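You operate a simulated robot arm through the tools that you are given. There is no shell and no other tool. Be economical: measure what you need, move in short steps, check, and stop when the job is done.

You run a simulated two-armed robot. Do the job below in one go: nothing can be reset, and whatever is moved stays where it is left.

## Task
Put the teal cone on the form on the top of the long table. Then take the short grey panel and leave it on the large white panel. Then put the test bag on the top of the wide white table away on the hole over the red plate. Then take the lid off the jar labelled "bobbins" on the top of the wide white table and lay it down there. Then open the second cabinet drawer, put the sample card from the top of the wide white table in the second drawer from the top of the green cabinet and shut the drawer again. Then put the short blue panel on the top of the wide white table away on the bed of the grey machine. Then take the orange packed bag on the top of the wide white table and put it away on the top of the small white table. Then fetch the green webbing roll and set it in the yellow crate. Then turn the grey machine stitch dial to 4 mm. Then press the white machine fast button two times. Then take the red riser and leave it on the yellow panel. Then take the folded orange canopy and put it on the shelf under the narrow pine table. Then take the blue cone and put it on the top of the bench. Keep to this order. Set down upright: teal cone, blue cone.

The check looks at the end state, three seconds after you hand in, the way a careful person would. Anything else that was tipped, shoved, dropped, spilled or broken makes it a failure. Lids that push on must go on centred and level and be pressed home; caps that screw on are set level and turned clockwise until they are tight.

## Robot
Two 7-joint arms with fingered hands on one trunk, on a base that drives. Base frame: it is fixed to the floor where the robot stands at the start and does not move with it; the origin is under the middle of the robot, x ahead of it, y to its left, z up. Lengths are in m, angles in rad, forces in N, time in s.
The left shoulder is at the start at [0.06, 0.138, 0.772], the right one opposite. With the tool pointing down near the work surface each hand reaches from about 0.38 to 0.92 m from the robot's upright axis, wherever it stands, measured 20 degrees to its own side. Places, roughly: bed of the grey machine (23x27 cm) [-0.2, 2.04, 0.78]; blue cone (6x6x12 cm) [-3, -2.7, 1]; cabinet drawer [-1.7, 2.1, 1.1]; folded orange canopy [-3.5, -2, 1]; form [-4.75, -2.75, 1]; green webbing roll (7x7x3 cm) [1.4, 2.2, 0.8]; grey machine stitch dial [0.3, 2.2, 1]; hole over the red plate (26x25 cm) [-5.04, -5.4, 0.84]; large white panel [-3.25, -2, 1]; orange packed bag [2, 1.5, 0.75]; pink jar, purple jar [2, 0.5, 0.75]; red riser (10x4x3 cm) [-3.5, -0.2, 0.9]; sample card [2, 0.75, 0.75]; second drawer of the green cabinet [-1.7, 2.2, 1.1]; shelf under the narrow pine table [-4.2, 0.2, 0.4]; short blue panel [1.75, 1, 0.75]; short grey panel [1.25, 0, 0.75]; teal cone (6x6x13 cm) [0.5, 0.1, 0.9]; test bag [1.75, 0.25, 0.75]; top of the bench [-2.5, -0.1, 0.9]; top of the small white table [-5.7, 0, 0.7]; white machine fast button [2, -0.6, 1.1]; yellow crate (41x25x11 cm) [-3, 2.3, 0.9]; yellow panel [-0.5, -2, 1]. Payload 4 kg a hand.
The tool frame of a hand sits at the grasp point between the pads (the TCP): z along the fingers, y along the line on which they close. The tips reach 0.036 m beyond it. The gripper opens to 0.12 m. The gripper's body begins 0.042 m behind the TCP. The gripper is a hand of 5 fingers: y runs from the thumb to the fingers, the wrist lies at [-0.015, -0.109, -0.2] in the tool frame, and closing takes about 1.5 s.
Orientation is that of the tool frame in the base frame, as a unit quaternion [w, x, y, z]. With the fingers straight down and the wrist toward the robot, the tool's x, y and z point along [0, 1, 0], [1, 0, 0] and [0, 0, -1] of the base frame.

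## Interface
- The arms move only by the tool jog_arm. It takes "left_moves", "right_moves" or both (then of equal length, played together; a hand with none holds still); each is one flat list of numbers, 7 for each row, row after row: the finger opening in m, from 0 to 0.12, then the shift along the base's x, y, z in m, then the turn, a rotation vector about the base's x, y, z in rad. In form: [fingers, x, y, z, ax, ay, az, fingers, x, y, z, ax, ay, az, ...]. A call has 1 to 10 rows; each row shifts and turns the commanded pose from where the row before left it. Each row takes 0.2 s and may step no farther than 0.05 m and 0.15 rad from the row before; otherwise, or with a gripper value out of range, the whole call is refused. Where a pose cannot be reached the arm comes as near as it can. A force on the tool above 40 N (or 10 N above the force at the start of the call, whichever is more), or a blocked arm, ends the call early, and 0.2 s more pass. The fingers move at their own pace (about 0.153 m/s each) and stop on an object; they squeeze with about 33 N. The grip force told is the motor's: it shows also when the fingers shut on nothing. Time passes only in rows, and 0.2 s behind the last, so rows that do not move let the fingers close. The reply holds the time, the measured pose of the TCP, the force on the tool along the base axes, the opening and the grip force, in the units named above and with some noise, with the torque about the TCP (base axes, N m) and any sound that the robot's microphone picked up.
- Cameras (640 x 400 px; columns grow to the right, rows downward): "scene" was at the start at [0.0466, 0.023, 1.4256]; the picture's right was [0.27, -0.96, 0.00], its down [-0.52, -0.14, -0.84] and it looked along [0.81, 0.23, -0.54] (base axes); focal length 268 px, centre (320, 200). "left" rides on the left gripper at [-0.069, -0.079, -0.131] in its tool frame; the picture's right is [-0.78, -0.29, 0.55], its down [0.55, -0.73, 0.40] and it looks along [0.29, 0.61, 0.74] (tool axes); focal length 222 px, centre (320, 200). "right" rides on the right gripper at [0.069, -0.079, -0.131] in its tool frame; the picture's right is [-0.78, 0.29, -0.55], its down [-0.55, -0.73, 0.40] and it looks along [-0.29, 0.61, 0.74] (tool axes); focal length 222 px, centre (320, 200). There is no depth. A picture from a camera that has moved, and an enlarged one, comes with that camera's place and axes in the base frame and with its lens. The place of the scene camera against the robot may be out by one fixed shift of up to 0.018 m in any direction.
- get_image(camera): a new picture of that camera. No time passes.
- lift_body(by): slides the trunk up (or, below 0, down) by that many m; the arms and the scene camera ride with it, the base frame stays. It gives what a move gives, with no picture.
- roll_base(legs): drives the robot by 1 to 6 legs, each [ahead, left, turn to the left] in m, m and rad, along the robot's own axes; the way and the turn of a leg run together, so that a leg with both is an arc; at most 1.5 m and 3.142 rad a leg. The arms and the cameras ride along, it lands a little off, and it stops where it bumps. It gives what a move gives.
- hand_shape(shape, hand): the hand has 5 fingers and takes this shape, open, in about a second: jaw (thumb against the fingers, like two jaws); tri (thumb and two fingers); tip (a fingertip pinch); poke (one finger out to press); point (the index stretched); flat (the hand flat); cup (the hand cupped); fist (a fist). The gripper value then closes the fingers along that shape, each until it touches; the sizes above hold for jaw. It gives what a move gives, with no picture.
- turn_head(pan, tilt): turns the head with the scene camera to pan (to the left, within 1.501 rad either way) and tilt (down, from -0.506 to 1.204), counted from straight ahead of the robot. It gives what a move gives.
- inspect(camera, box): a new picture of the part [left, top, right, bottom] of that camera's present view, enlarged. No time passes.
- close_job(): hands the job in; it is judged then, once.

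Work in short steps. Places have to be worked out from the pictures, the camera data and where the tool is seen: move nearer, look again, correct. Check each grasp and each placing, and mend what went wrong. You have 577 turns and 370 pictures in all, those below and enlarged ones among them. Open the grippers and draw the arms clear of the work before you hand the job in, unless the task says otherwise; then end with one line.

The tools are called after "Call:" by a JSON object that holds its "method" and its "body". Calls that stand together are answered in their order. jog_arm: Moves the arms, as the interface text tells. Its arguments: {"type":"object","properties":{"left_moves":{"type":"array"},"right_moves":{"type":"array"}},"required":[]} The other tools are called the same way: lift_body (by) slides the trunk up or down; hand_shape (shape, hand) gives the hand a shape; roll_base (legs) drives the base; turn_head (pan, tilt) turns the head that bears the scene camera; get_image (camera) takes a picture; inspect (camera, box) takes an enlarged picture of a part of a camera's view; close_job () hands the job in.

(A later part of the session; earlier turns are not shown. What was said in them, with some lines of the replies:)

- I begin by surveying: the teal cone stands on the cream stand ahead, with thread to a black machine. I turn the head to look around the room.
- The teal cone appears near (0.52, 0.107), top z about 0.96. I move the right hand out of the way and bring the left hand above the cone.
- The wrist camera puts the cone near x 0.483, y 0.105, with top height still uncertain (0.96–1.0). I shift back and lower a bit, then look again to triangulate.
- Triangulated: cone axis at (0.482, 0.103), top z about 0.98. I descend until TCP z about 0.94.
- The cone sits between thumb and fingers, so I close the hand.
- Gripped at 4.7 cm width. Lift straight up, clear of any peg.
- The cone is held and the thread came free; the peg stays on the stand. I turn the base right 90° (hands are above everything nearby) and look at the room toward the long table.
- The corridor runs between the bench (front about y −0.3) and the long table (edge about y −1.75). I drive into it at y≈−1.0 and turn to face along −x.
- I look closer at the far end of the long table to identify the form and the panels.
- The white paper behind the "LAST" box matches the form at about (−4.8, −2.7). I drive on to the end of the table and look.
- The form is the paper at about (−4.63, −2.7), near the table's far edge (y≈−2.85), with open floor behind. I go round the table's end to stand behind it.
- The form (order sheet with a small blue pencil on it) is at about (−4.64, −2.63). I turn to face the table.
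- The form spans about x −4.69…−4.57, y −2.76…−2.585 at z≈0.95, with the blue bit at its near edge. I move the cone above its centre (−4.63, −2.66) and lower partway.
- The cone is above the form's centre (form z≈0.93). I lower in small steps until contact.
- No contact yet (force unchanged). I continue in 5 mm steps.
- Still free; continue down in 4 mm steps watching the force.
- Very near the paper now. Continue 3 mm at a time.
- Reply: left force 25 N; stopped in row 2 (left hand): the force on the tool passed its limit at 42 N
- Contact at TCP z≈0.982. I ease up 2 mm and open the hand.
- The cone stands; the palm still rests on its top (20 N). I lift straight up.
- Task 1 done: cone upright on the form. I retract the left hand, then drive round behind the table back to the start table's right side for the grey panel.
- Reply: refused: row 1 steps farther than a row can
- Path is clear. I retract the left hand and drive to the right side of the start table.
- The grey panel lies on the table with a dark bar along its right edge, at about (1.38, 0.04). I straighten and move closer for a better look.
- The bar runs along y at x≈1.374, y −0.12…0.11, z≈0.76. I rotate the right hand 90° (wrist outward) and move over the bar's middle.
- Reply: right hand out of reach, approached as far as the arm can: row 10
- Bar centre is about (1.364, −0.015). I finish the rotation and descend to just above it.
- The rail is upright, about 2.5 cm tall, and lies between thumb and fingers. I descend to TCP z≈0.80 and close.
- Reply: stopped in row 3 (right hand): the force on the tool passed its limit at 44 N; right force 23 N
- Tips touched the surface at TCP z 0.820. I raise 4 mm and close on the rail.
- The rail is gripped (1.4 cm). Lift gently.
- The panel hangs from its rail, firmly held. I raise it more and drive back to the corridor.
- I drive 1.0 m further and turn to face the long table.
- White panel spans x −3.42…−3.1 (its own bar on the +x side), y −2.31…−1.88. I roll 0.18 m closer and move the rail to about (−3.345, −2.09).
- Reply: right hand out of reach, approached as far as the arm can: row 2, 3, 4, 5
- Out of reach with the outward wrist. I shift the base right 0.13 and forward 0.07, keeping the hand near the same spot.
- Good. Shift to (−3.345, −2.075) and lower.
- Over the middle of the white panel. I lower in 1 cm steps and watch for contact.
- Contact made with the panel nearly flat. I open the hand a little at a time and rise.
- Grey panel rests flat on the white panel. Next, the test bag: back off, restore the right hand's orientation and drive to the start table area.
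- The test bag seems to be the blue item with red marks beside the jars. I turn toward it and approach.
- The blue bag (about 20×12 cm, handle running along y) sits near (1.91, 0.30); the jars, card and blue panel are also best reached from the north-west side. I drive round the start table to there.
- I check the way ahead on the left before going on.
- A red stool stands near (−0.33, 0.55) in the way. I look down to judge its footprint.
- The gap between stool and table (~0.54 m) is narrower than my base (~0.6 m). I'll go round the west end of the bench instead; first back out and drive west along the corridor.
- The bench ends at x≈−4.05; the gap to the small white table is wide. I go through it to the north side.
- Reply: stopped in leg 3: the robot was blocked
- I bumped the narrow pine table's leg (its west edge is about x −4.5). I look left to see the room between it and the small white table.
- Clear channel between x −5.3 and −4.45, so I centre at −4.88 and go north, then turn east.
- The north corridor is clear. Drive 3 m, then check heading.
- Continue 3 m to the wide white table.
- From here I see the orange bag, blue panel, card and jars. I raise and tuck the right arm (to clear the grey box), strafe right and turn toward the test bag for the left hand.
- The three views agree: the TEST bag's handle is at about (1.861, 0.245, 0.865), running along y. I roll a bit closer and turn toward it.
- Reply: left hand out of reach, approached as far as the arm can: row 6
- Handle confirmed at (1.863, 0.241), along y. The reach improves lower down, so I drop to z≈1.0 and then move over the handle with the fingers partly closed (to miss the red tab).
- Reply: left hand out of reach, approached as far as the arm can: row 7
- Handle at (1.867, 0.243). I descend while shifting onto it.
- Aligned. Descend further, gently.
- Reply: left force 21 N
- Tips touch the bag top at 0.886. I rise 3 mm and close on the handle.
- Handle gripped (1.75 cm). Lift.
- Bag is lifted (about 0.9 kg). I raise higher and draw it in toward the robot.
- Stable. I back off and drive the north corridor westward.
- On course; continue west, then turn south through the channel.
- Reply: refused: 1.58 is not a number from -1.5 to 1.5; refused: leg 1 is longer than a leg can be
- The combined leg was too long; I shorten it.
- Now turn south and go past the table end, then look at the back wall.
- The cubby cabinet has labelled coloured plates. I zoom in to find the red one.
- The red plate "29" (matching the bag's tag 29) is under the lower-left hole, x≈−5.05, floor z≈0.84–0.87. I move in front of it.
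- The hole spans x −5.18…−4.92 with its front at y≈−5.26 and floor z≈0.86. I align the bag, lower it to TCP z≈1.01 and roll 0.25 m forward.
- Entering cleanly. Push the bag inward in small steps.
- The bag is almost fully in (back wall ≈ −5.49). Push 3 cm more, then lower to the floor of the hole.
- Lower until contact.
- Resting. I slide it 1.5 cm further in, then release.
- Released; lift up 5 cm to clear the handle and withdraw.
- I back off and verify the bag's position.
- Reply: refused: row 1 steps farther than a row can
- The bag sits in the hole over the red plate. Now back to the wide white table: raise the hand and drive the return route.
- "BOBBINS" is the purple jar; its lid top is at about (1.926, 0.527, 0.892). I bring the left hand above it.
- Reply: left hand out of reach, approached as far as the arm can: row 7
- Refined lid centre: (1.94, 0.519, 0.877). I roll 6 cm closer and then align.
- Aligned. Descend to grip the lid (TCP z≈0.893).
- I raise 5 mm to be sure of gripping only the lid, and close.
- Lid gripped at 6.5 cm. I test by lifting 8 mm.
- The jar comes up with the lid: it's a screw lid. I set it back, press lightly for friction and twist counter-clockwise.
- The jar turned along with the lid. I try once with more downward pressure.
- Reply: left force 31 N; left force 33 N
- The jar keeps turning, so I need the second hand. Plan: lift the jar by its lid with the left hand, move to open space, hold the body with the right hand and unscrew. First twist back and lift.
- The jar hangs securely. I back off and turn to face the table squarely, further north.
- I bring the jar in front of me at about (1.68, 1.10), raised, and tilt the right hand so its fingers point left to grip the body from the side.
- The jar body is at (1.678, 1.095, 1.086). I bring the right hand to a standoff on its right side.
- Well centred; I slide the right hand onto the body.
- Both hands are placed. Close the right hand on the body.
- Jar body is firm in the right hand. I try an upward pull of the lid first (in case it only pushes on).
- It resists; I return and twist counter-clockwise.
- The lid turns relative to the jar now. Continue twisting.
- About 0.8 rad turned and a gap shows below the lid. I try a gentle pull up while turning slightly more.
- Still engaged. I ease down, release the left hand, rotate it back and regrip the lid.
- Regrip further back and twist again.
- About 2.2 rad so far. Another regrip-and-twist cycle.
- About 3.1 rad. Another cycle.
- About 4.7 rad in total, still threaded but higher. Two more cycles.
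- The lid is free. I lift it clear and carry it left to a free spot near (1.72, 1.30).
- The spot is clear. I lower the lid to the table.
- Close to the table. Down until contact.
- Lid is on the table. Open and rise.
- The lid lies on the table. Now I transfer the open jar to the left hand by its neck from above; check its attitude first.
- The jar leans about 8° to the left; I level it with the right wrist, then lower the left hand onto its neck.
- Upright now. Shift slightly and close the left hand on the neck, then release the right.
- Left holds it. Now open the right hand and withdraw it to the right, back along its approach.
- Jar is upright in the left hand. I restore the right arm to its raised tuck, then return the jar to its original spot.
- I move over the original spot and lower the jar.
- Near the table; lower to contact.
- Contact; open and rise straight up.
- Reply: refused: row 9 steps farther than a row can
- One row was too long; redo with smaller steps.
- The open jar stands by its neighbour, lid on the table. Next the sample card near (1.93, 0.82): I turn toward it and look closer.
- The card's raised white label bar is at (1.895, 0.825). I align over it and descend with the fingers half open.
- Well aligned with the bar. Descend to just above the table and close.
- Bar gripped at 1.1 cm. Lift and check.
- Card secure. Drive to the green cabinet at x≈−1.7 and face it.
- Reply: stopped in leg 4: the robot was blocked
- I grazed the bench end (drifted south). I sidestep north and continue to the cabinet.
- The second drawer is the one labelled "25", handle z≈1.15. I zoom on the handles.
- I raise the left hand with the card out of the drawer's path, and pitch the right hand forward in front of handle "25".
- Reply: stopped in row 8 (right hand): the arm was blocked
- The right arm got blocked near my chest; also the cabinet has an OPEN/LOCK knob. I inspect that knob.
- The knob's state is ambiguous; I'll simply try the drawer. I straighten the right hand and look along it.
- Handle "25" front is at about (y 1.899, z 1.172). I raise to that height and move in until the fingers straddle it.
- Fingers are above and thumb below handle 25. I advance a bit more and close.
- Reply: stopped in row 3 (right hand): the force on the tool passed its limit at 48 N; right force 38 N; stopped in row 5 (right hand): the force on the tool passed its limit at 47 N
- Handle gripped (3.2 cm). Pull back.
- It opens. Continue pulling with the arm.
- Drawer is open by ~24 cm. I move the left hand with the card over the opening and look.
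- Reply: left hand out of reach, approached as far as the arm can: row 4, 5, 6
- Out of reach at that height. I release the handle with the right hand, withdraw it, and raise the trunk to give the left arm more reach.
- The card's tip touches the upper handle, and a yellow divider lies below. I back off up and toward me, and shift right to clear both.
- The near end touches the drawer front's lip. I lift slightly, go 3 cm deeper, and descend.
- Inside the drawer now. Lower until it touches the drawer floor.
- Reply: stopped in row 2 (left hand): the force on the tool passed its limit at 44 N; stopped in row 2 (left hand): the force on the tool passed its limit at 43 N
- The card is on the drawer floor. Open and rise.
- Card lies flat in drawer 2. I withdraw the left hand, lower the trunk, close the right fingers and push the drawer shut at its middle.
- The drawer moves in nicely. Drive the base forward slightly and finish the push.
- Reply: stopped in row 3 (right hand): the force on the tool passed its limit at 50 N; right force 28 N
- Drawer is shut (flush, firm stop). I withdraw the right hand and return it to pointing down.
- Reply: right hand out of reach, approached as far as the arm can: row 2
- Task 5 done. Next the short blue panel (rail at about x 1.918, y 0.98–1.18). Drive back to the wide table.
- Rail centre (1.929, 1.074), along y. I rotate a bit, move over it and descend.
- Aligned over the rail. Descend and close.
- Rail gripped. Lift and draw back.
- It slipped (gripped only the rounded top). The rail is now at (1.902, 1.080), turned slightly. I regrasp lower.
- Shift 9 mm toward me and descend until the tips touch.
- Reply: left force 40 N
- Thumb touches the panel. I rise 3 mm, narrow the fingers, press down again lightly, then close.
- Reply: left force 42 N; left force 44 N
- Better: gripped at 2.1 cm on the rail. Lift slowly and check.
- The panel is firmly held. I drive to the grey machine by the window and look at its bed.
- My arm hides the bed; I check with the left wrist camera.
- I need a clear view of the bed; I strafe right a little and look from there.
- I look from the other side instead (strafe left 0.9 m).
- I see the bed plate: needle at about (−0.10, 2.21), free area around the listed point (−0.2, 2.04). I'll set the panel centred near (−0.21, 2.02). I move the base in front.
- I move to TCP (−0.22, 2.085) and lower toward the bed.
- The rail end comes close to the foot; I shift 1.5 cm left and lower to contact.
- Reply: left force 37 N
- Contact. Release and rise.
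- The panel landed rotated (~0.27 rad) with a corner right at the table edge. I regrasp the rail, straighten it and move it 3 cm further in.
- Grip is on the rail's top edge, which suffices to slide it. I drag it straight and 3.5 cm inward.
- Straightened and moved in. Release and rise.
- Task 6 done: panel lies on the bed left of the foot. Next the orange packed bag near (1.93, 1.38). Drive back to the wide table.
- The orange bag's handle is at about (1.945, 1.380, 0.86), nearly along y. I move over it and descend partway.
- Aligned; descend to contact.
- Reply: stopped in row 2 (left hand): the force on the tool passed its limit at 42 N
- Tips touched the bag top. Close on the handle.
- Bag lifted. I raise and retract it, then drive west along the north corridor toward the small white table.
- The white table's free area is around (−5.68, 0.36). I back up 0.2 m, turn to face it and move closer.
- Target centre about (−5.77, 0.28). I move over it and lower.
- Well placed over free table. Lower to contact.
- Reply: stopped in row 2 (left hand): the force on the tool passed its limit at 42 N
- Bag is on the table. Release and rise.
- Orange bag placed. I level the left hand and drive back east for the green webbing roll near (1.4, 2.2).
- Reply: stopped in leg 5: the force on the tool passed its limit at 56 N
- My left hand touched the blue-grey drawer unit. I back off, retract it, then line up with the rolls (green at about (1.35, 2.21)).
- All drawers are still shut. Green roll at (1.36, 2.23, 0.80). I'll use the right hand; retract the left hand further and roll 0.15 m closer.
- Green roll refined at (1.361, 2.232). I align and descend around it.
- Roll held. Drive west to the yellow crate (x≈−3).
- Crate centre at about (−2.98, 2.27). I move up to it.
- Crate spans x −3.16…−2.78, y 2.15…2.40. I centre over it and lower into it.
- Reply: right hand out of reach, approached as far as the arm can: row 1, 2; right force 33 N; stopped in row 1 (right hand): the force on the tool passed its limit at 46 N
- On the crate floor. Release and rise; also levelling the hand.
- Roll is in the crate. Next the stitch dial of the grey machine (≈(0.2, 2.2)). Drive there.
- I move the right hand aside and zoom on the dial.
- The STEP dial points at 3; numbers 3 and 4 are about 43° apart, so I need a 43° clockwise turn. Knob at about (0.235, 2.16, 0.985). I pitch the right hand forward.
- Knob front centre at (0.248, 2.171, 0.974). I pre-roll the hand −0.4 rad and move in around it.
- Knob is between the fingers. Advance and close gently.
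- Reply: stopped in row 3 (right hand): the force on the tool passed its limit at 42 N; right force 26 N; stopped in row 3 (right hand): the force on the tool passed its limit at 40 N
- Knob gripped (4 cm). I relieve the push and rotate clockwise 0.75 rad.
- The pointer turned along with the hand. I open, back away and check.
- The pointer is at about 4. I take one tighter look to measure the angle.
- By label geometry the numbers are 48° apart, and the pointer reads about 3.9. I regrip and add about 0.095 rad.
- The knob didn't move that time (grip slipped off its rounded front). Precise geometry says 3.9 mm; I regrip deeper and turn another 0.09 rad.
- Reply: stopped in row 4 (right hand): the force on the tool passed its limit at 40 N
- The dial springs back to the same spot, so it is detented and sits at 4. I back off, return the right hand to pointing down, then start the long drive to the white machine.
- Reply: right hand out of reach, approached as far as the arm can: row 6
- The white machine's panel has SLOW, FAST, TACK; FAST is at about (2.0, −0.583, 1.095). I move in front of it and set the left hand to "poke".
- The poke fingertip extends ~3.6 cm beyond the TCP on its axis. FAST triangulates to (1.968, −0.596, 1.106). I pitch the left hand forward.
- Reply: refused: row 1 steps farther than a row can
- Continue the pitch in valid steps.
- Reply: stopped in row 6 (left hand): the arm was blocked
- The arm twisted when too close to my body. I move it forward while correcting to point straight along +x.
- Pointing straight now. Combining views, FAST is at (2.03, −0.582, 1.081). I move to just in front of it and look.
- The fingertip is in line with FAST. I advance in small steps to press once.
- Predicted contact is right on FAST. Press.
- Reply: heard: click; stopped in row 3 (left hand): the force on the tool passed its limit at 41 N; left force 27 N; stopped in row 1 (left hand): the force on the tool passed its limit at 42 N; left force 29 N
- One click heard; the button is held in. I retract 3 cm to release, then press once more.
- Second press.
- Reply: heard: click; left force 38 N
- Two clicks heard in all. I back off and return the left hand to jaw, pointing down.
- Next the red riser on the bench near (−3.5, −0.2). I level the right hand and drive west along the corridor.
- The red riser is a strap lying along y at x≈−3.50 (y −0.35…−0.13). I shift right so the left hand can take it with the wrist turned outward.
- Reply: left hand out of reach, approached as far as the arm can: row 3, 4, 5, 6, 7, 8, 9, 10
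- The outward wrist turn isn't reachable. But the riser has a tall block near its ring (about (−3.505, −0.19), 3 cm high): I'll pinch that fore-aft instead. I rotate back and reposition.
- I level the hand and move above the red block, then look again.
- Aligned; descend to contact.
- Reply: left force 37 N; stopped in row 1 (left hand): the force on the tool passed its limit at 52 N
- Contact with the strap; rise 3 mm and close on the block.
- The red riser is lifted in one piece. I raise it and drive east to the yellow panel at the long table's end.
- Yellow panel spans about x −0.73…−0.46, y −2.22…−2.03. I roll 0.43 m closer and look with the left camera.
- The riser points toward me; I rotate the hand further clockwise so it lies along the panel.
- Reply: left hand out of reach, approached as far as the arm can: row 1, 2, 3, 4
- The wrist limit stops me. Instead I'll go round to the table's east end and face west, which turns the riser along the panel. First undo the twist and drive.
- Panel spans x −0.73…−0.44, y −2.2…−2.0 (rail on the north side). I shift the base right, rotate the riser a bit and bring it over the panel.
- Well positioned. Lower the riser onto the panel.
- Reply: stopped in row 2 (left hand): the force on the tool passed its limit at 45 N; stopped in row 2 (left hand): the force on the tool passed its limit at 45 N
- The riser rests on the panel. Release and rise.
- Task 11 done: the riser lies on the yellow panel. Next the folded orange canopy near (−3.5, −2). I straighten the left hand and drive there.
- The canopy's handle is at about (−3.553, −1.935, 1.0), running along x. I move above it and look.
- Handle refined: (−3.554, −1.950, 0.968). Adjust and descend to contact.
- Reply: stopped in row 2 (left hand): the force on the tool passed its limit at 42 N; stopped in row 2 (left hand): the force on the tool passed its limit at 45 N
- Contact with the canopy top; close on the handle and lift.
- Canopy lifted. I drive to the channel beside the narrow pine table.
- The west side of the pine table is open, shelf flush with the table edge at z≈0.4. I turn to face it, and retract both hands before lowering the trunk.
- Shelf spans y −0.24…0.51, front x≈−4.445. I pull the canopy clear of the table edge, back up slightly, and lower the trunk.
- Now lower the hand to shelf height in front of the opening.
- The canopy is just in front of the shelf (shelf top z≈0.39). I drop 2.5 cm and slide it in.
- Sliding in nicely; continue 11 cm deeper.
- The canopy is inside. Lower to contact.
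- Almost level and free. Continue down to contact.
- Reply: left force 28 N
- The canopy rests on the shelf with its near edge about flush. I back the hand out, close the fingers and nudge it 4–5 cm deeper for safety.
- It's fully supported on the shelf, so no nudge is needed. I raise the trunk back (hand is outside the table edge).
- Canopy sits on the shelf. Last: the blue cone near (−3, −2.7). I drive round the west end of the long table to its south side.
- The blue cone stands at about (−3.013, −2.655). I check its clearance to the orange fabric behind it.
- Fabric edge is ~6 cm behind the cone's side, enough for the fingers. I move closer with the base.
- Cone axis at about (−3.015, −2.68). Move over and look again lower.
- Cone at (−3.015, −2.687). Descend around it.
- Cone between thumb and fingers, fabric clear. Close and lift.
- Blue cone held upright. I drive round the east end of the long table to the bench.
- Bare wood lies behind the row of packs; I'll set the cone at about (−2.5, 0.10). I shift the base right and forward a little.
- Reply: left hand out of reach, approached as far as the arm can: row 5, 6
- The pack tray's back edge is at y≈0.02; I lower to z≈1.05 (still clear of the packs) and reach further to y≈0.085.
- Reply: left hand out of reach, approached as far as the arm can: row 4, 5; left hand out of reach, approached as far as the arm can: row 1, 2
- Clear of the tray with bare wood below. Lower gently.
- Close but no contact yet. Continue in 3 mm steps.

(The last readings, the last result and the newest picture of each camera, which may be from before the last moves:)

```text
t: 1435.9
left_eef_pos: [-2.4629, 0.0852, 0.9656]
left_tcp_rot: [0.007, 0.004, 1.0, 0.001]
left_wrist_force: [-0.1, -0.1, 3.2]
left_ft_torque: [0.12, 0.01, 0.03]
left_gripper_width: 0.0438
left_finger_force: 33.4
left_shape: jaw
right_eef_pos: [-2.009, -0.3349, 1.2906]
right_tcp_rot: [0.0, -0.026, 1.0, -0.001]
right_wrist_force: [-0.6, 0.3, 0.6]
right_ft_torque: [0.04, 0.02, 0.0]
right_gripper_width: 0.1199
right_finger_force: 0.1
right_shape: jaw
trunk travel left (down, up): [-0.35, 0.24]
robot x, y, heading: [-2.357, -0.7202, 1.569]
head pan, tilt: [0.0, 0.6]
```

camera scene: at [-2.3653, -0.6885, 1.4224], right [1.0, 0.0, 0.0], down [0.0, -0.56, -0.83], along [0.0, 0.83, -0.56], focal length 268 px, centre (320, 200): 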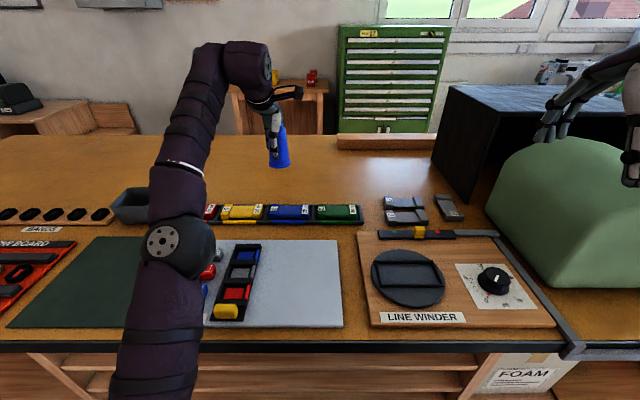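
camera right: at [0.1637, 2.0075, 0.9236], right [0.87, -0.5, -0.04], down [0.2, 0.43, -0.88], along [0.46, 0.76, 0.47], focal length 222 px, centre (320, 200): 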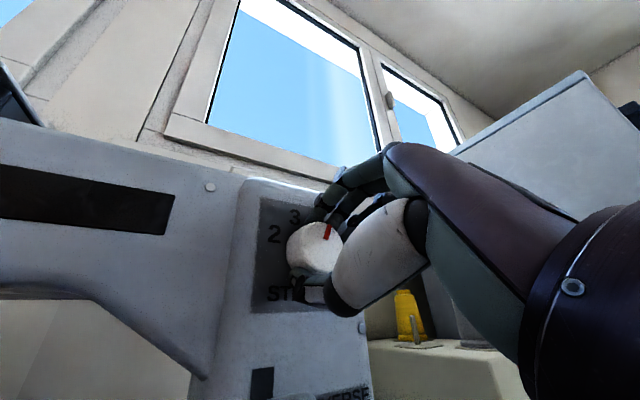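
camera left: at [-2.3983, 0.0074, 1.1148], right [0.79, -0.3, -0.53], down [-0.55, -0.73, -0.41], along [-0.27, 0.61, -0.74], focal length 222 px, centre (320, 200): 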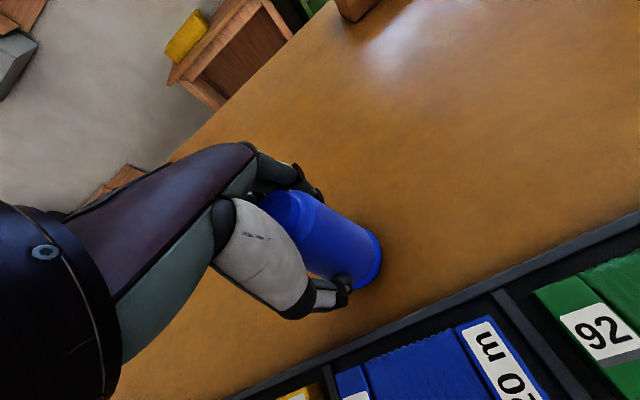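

Contact felt. I release and rise straight up.

Call:
{"method": "jog_arm", "body": {"left_moves": [0.0, 0, 0, -0.001, 0, 0, 0, 0.06, 0, 0, 0, 0, 0, 0, 0.08, 0, 0, 0, 0, 0, 0, 0.1, 0, 0, 0, 0, 0, 0, 0.1, 0, 0, 0, 0, 0, 0, 0.1, 0, 0, 0.02, 0, 0, 0, 0.1, 0, 0, 0.035, 0, 0, 0, 0.1, 0, 0, 0.045, 0, 0, 0, 0.1, 0, 0, 0.045, 0, 0, 0, 0.1, 0, 0, 0.03, 0, 0, 0]}}

Call:
{"method": "get_image", "body": {"camera": "left"}}

Call:
{"method": "inspect", "body": {"camera": "scene", "box": [200, 100, 380, 240]}}

```text
t: 1438.1
left_eef_pos: [-2.445, 0.0351, 1.1102]
left_tcp_rot: [0.007, 0.003, 1.0, 0.001]
left_wrist_force: [0.1, -0.6, 0.2]
left_ft_torque: [0.01, 0.03, -0.01]
left_gripper_width: 0.0998
left_finger_force: 0.0
left_shape: jaw
left hand out of reach, approached as far as the arm can: row 8, 9, 10
right_eef_pos: [-2.0097, -0.3346, 1.2914]
right_tcp_rot: [-0.001, -0.025, 1.0, -0.001]
right_wrist_force: [0.5, -1.3, 0.2]
right_ft_torque: [0.03, 0.0, 0.0]
right_gripper_width: 0.1198
right_finger_force: 0.0
right_shape: jaw
trunk travel left (down, up): [-0.35, 0.24]
robot x, y, heading: [-2.356, -0.7194, 1.573]
head pan, tilt: [0.0, 0.6]
```

```text
61 pictures are left
camera left: at [-2.3805, -0.0421, 1.243], right [0.79, -0.3, -0.54], down [-0.55, -0.73, -0.41], along [-0.27, 0.62, -0.74], focal length 222 px, centre (320, 200)
```

left: 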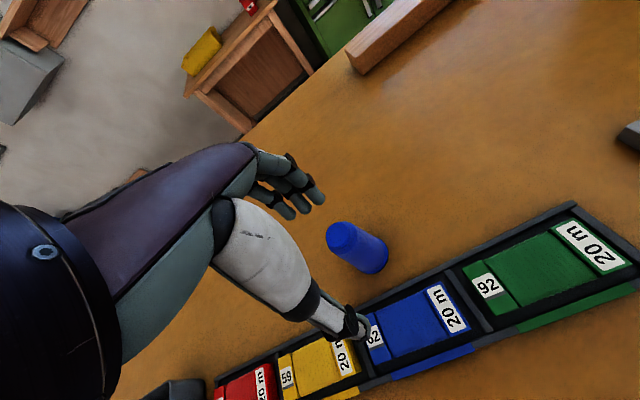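

```text
2.86 times, centred on (290, 170) of scene
camera zoom: at [-2.3652, -0.663, 1.4224], right [1.0, 0.0, 0.0], down [0.0, -0.56, -0.83], along [0.0, 0.83, -0.56], focal length 766 px, centre (406, 286)
```

zoom: 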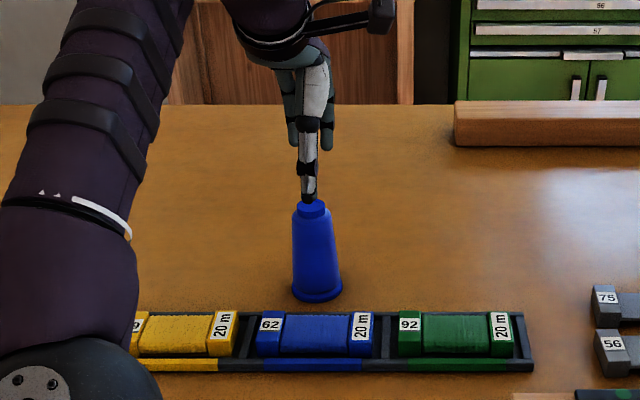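

The blue cone stands upright on the bare bench top. I back away with both hands open and take a last look.

Call:
{"method": "roll_base", "body": {"legs": [[-0.3, 0, 0]]}}

Call:
{"method": "jog_arm", "body": {"left_moves": [0.12, 0, -0.03, 0.03, 0, 0, 0, 0.12, 0, -0.04, 0.02, 0, 0, 0, 0.12, 0, -0.04, 0, 0, 0, 0]}}

Call:
{"method": "inspect", "body": {"camera": "scene", "box": [200, 90, 380, 230]}}

```text
t: 1440.2
left_eef_pos: [-2.4446, -0.2633, 1.11]
left_tcp_rot: [0.008, 0.005, 1.0, 0.002]
left_wrist_force: [-0.3, 0.0, 0.6]
left_ft_torque: [-0.01, 0.0, 0.04]
left_gripper_width: 0.0997
left_finger_force: 0.0
left_shape: jaw
right_eef_pos: [-2.0087, -0.6345, 1.2914]
right_tcp_rot: [-0.001, -0.024, 1.0, -0.001]
right_wrist_force: [1.3, -0.5, 0.1]
right_ft_torque: [0.03, 0.02, 0.0]
right_gripper_width: 0.1199
right_finger_force: 0.1
right_shape: jaw
trunk travel left (down, up): [-0.35, 0.24]
robot x, y, heading: [-2.3558, -1.0204, 1.57]
head pan, tilt: [0.0, 0.6]
```

```text
t: 1441.0
left_eef_pos: [-2.4464, -0.3719, 1.162]
left_tcp_rot: [0.008, 0.006, 1.0, 0.001]
left_wrist_force: [0.2, -0.7, -0.5]
left_ft_torque: [0.0, 0.03, -0.01]
left_gripper_width: 0.1198
left_finger_force: 0.1
left_shape: jaw
right_eef_pos: [-2.0099, -0.6352, 1.292]
right_tcp_rot: [0.0, -0.024, 1.0, 0.0]
right_wrist_force: [-0.7, -0.9, -0.4]
right_ft_torque: [0.0, -0.03, 0.03]
right_gripper_width: 0.1201
right_finger_force: 0.1
right_shape: jaw
trunk travel left (down, up): [-0.35, 0.24]
robot x, y, heading: [-2.3566, -1.0191, 1.572]
head pan, tilt: [0.0, 0.6]
```

```text
2.86 times, centred on (290, 160) of scene
camera zoom: at [-2.3656, -0.9627, 1.4225], right [1.0, 0.0, 0.0], down [0.0, -0.56, -0.83], along [0.0, 0.83, -0.56], focal length 766 px, centre (406, 314)
```

zoom: 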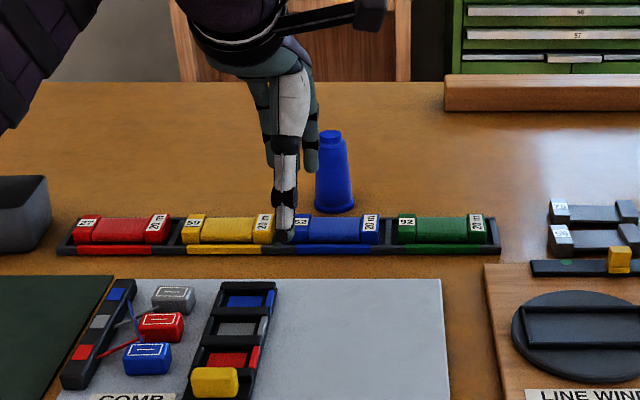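

The blue cone stands upright on the bench, both grippers are open and the arms are clear. I hand in the job.

Call:
{"method": "close_job", "body": {}}

```text
The job is handed in.
```

All thirteen steps were carried out in the given order and handed in, with both cones left upright. The least certain result is the stitch dial: I judge it seated at 4 mm, but its pointer measured nearer 3.9 and two small extra turns did not move it.
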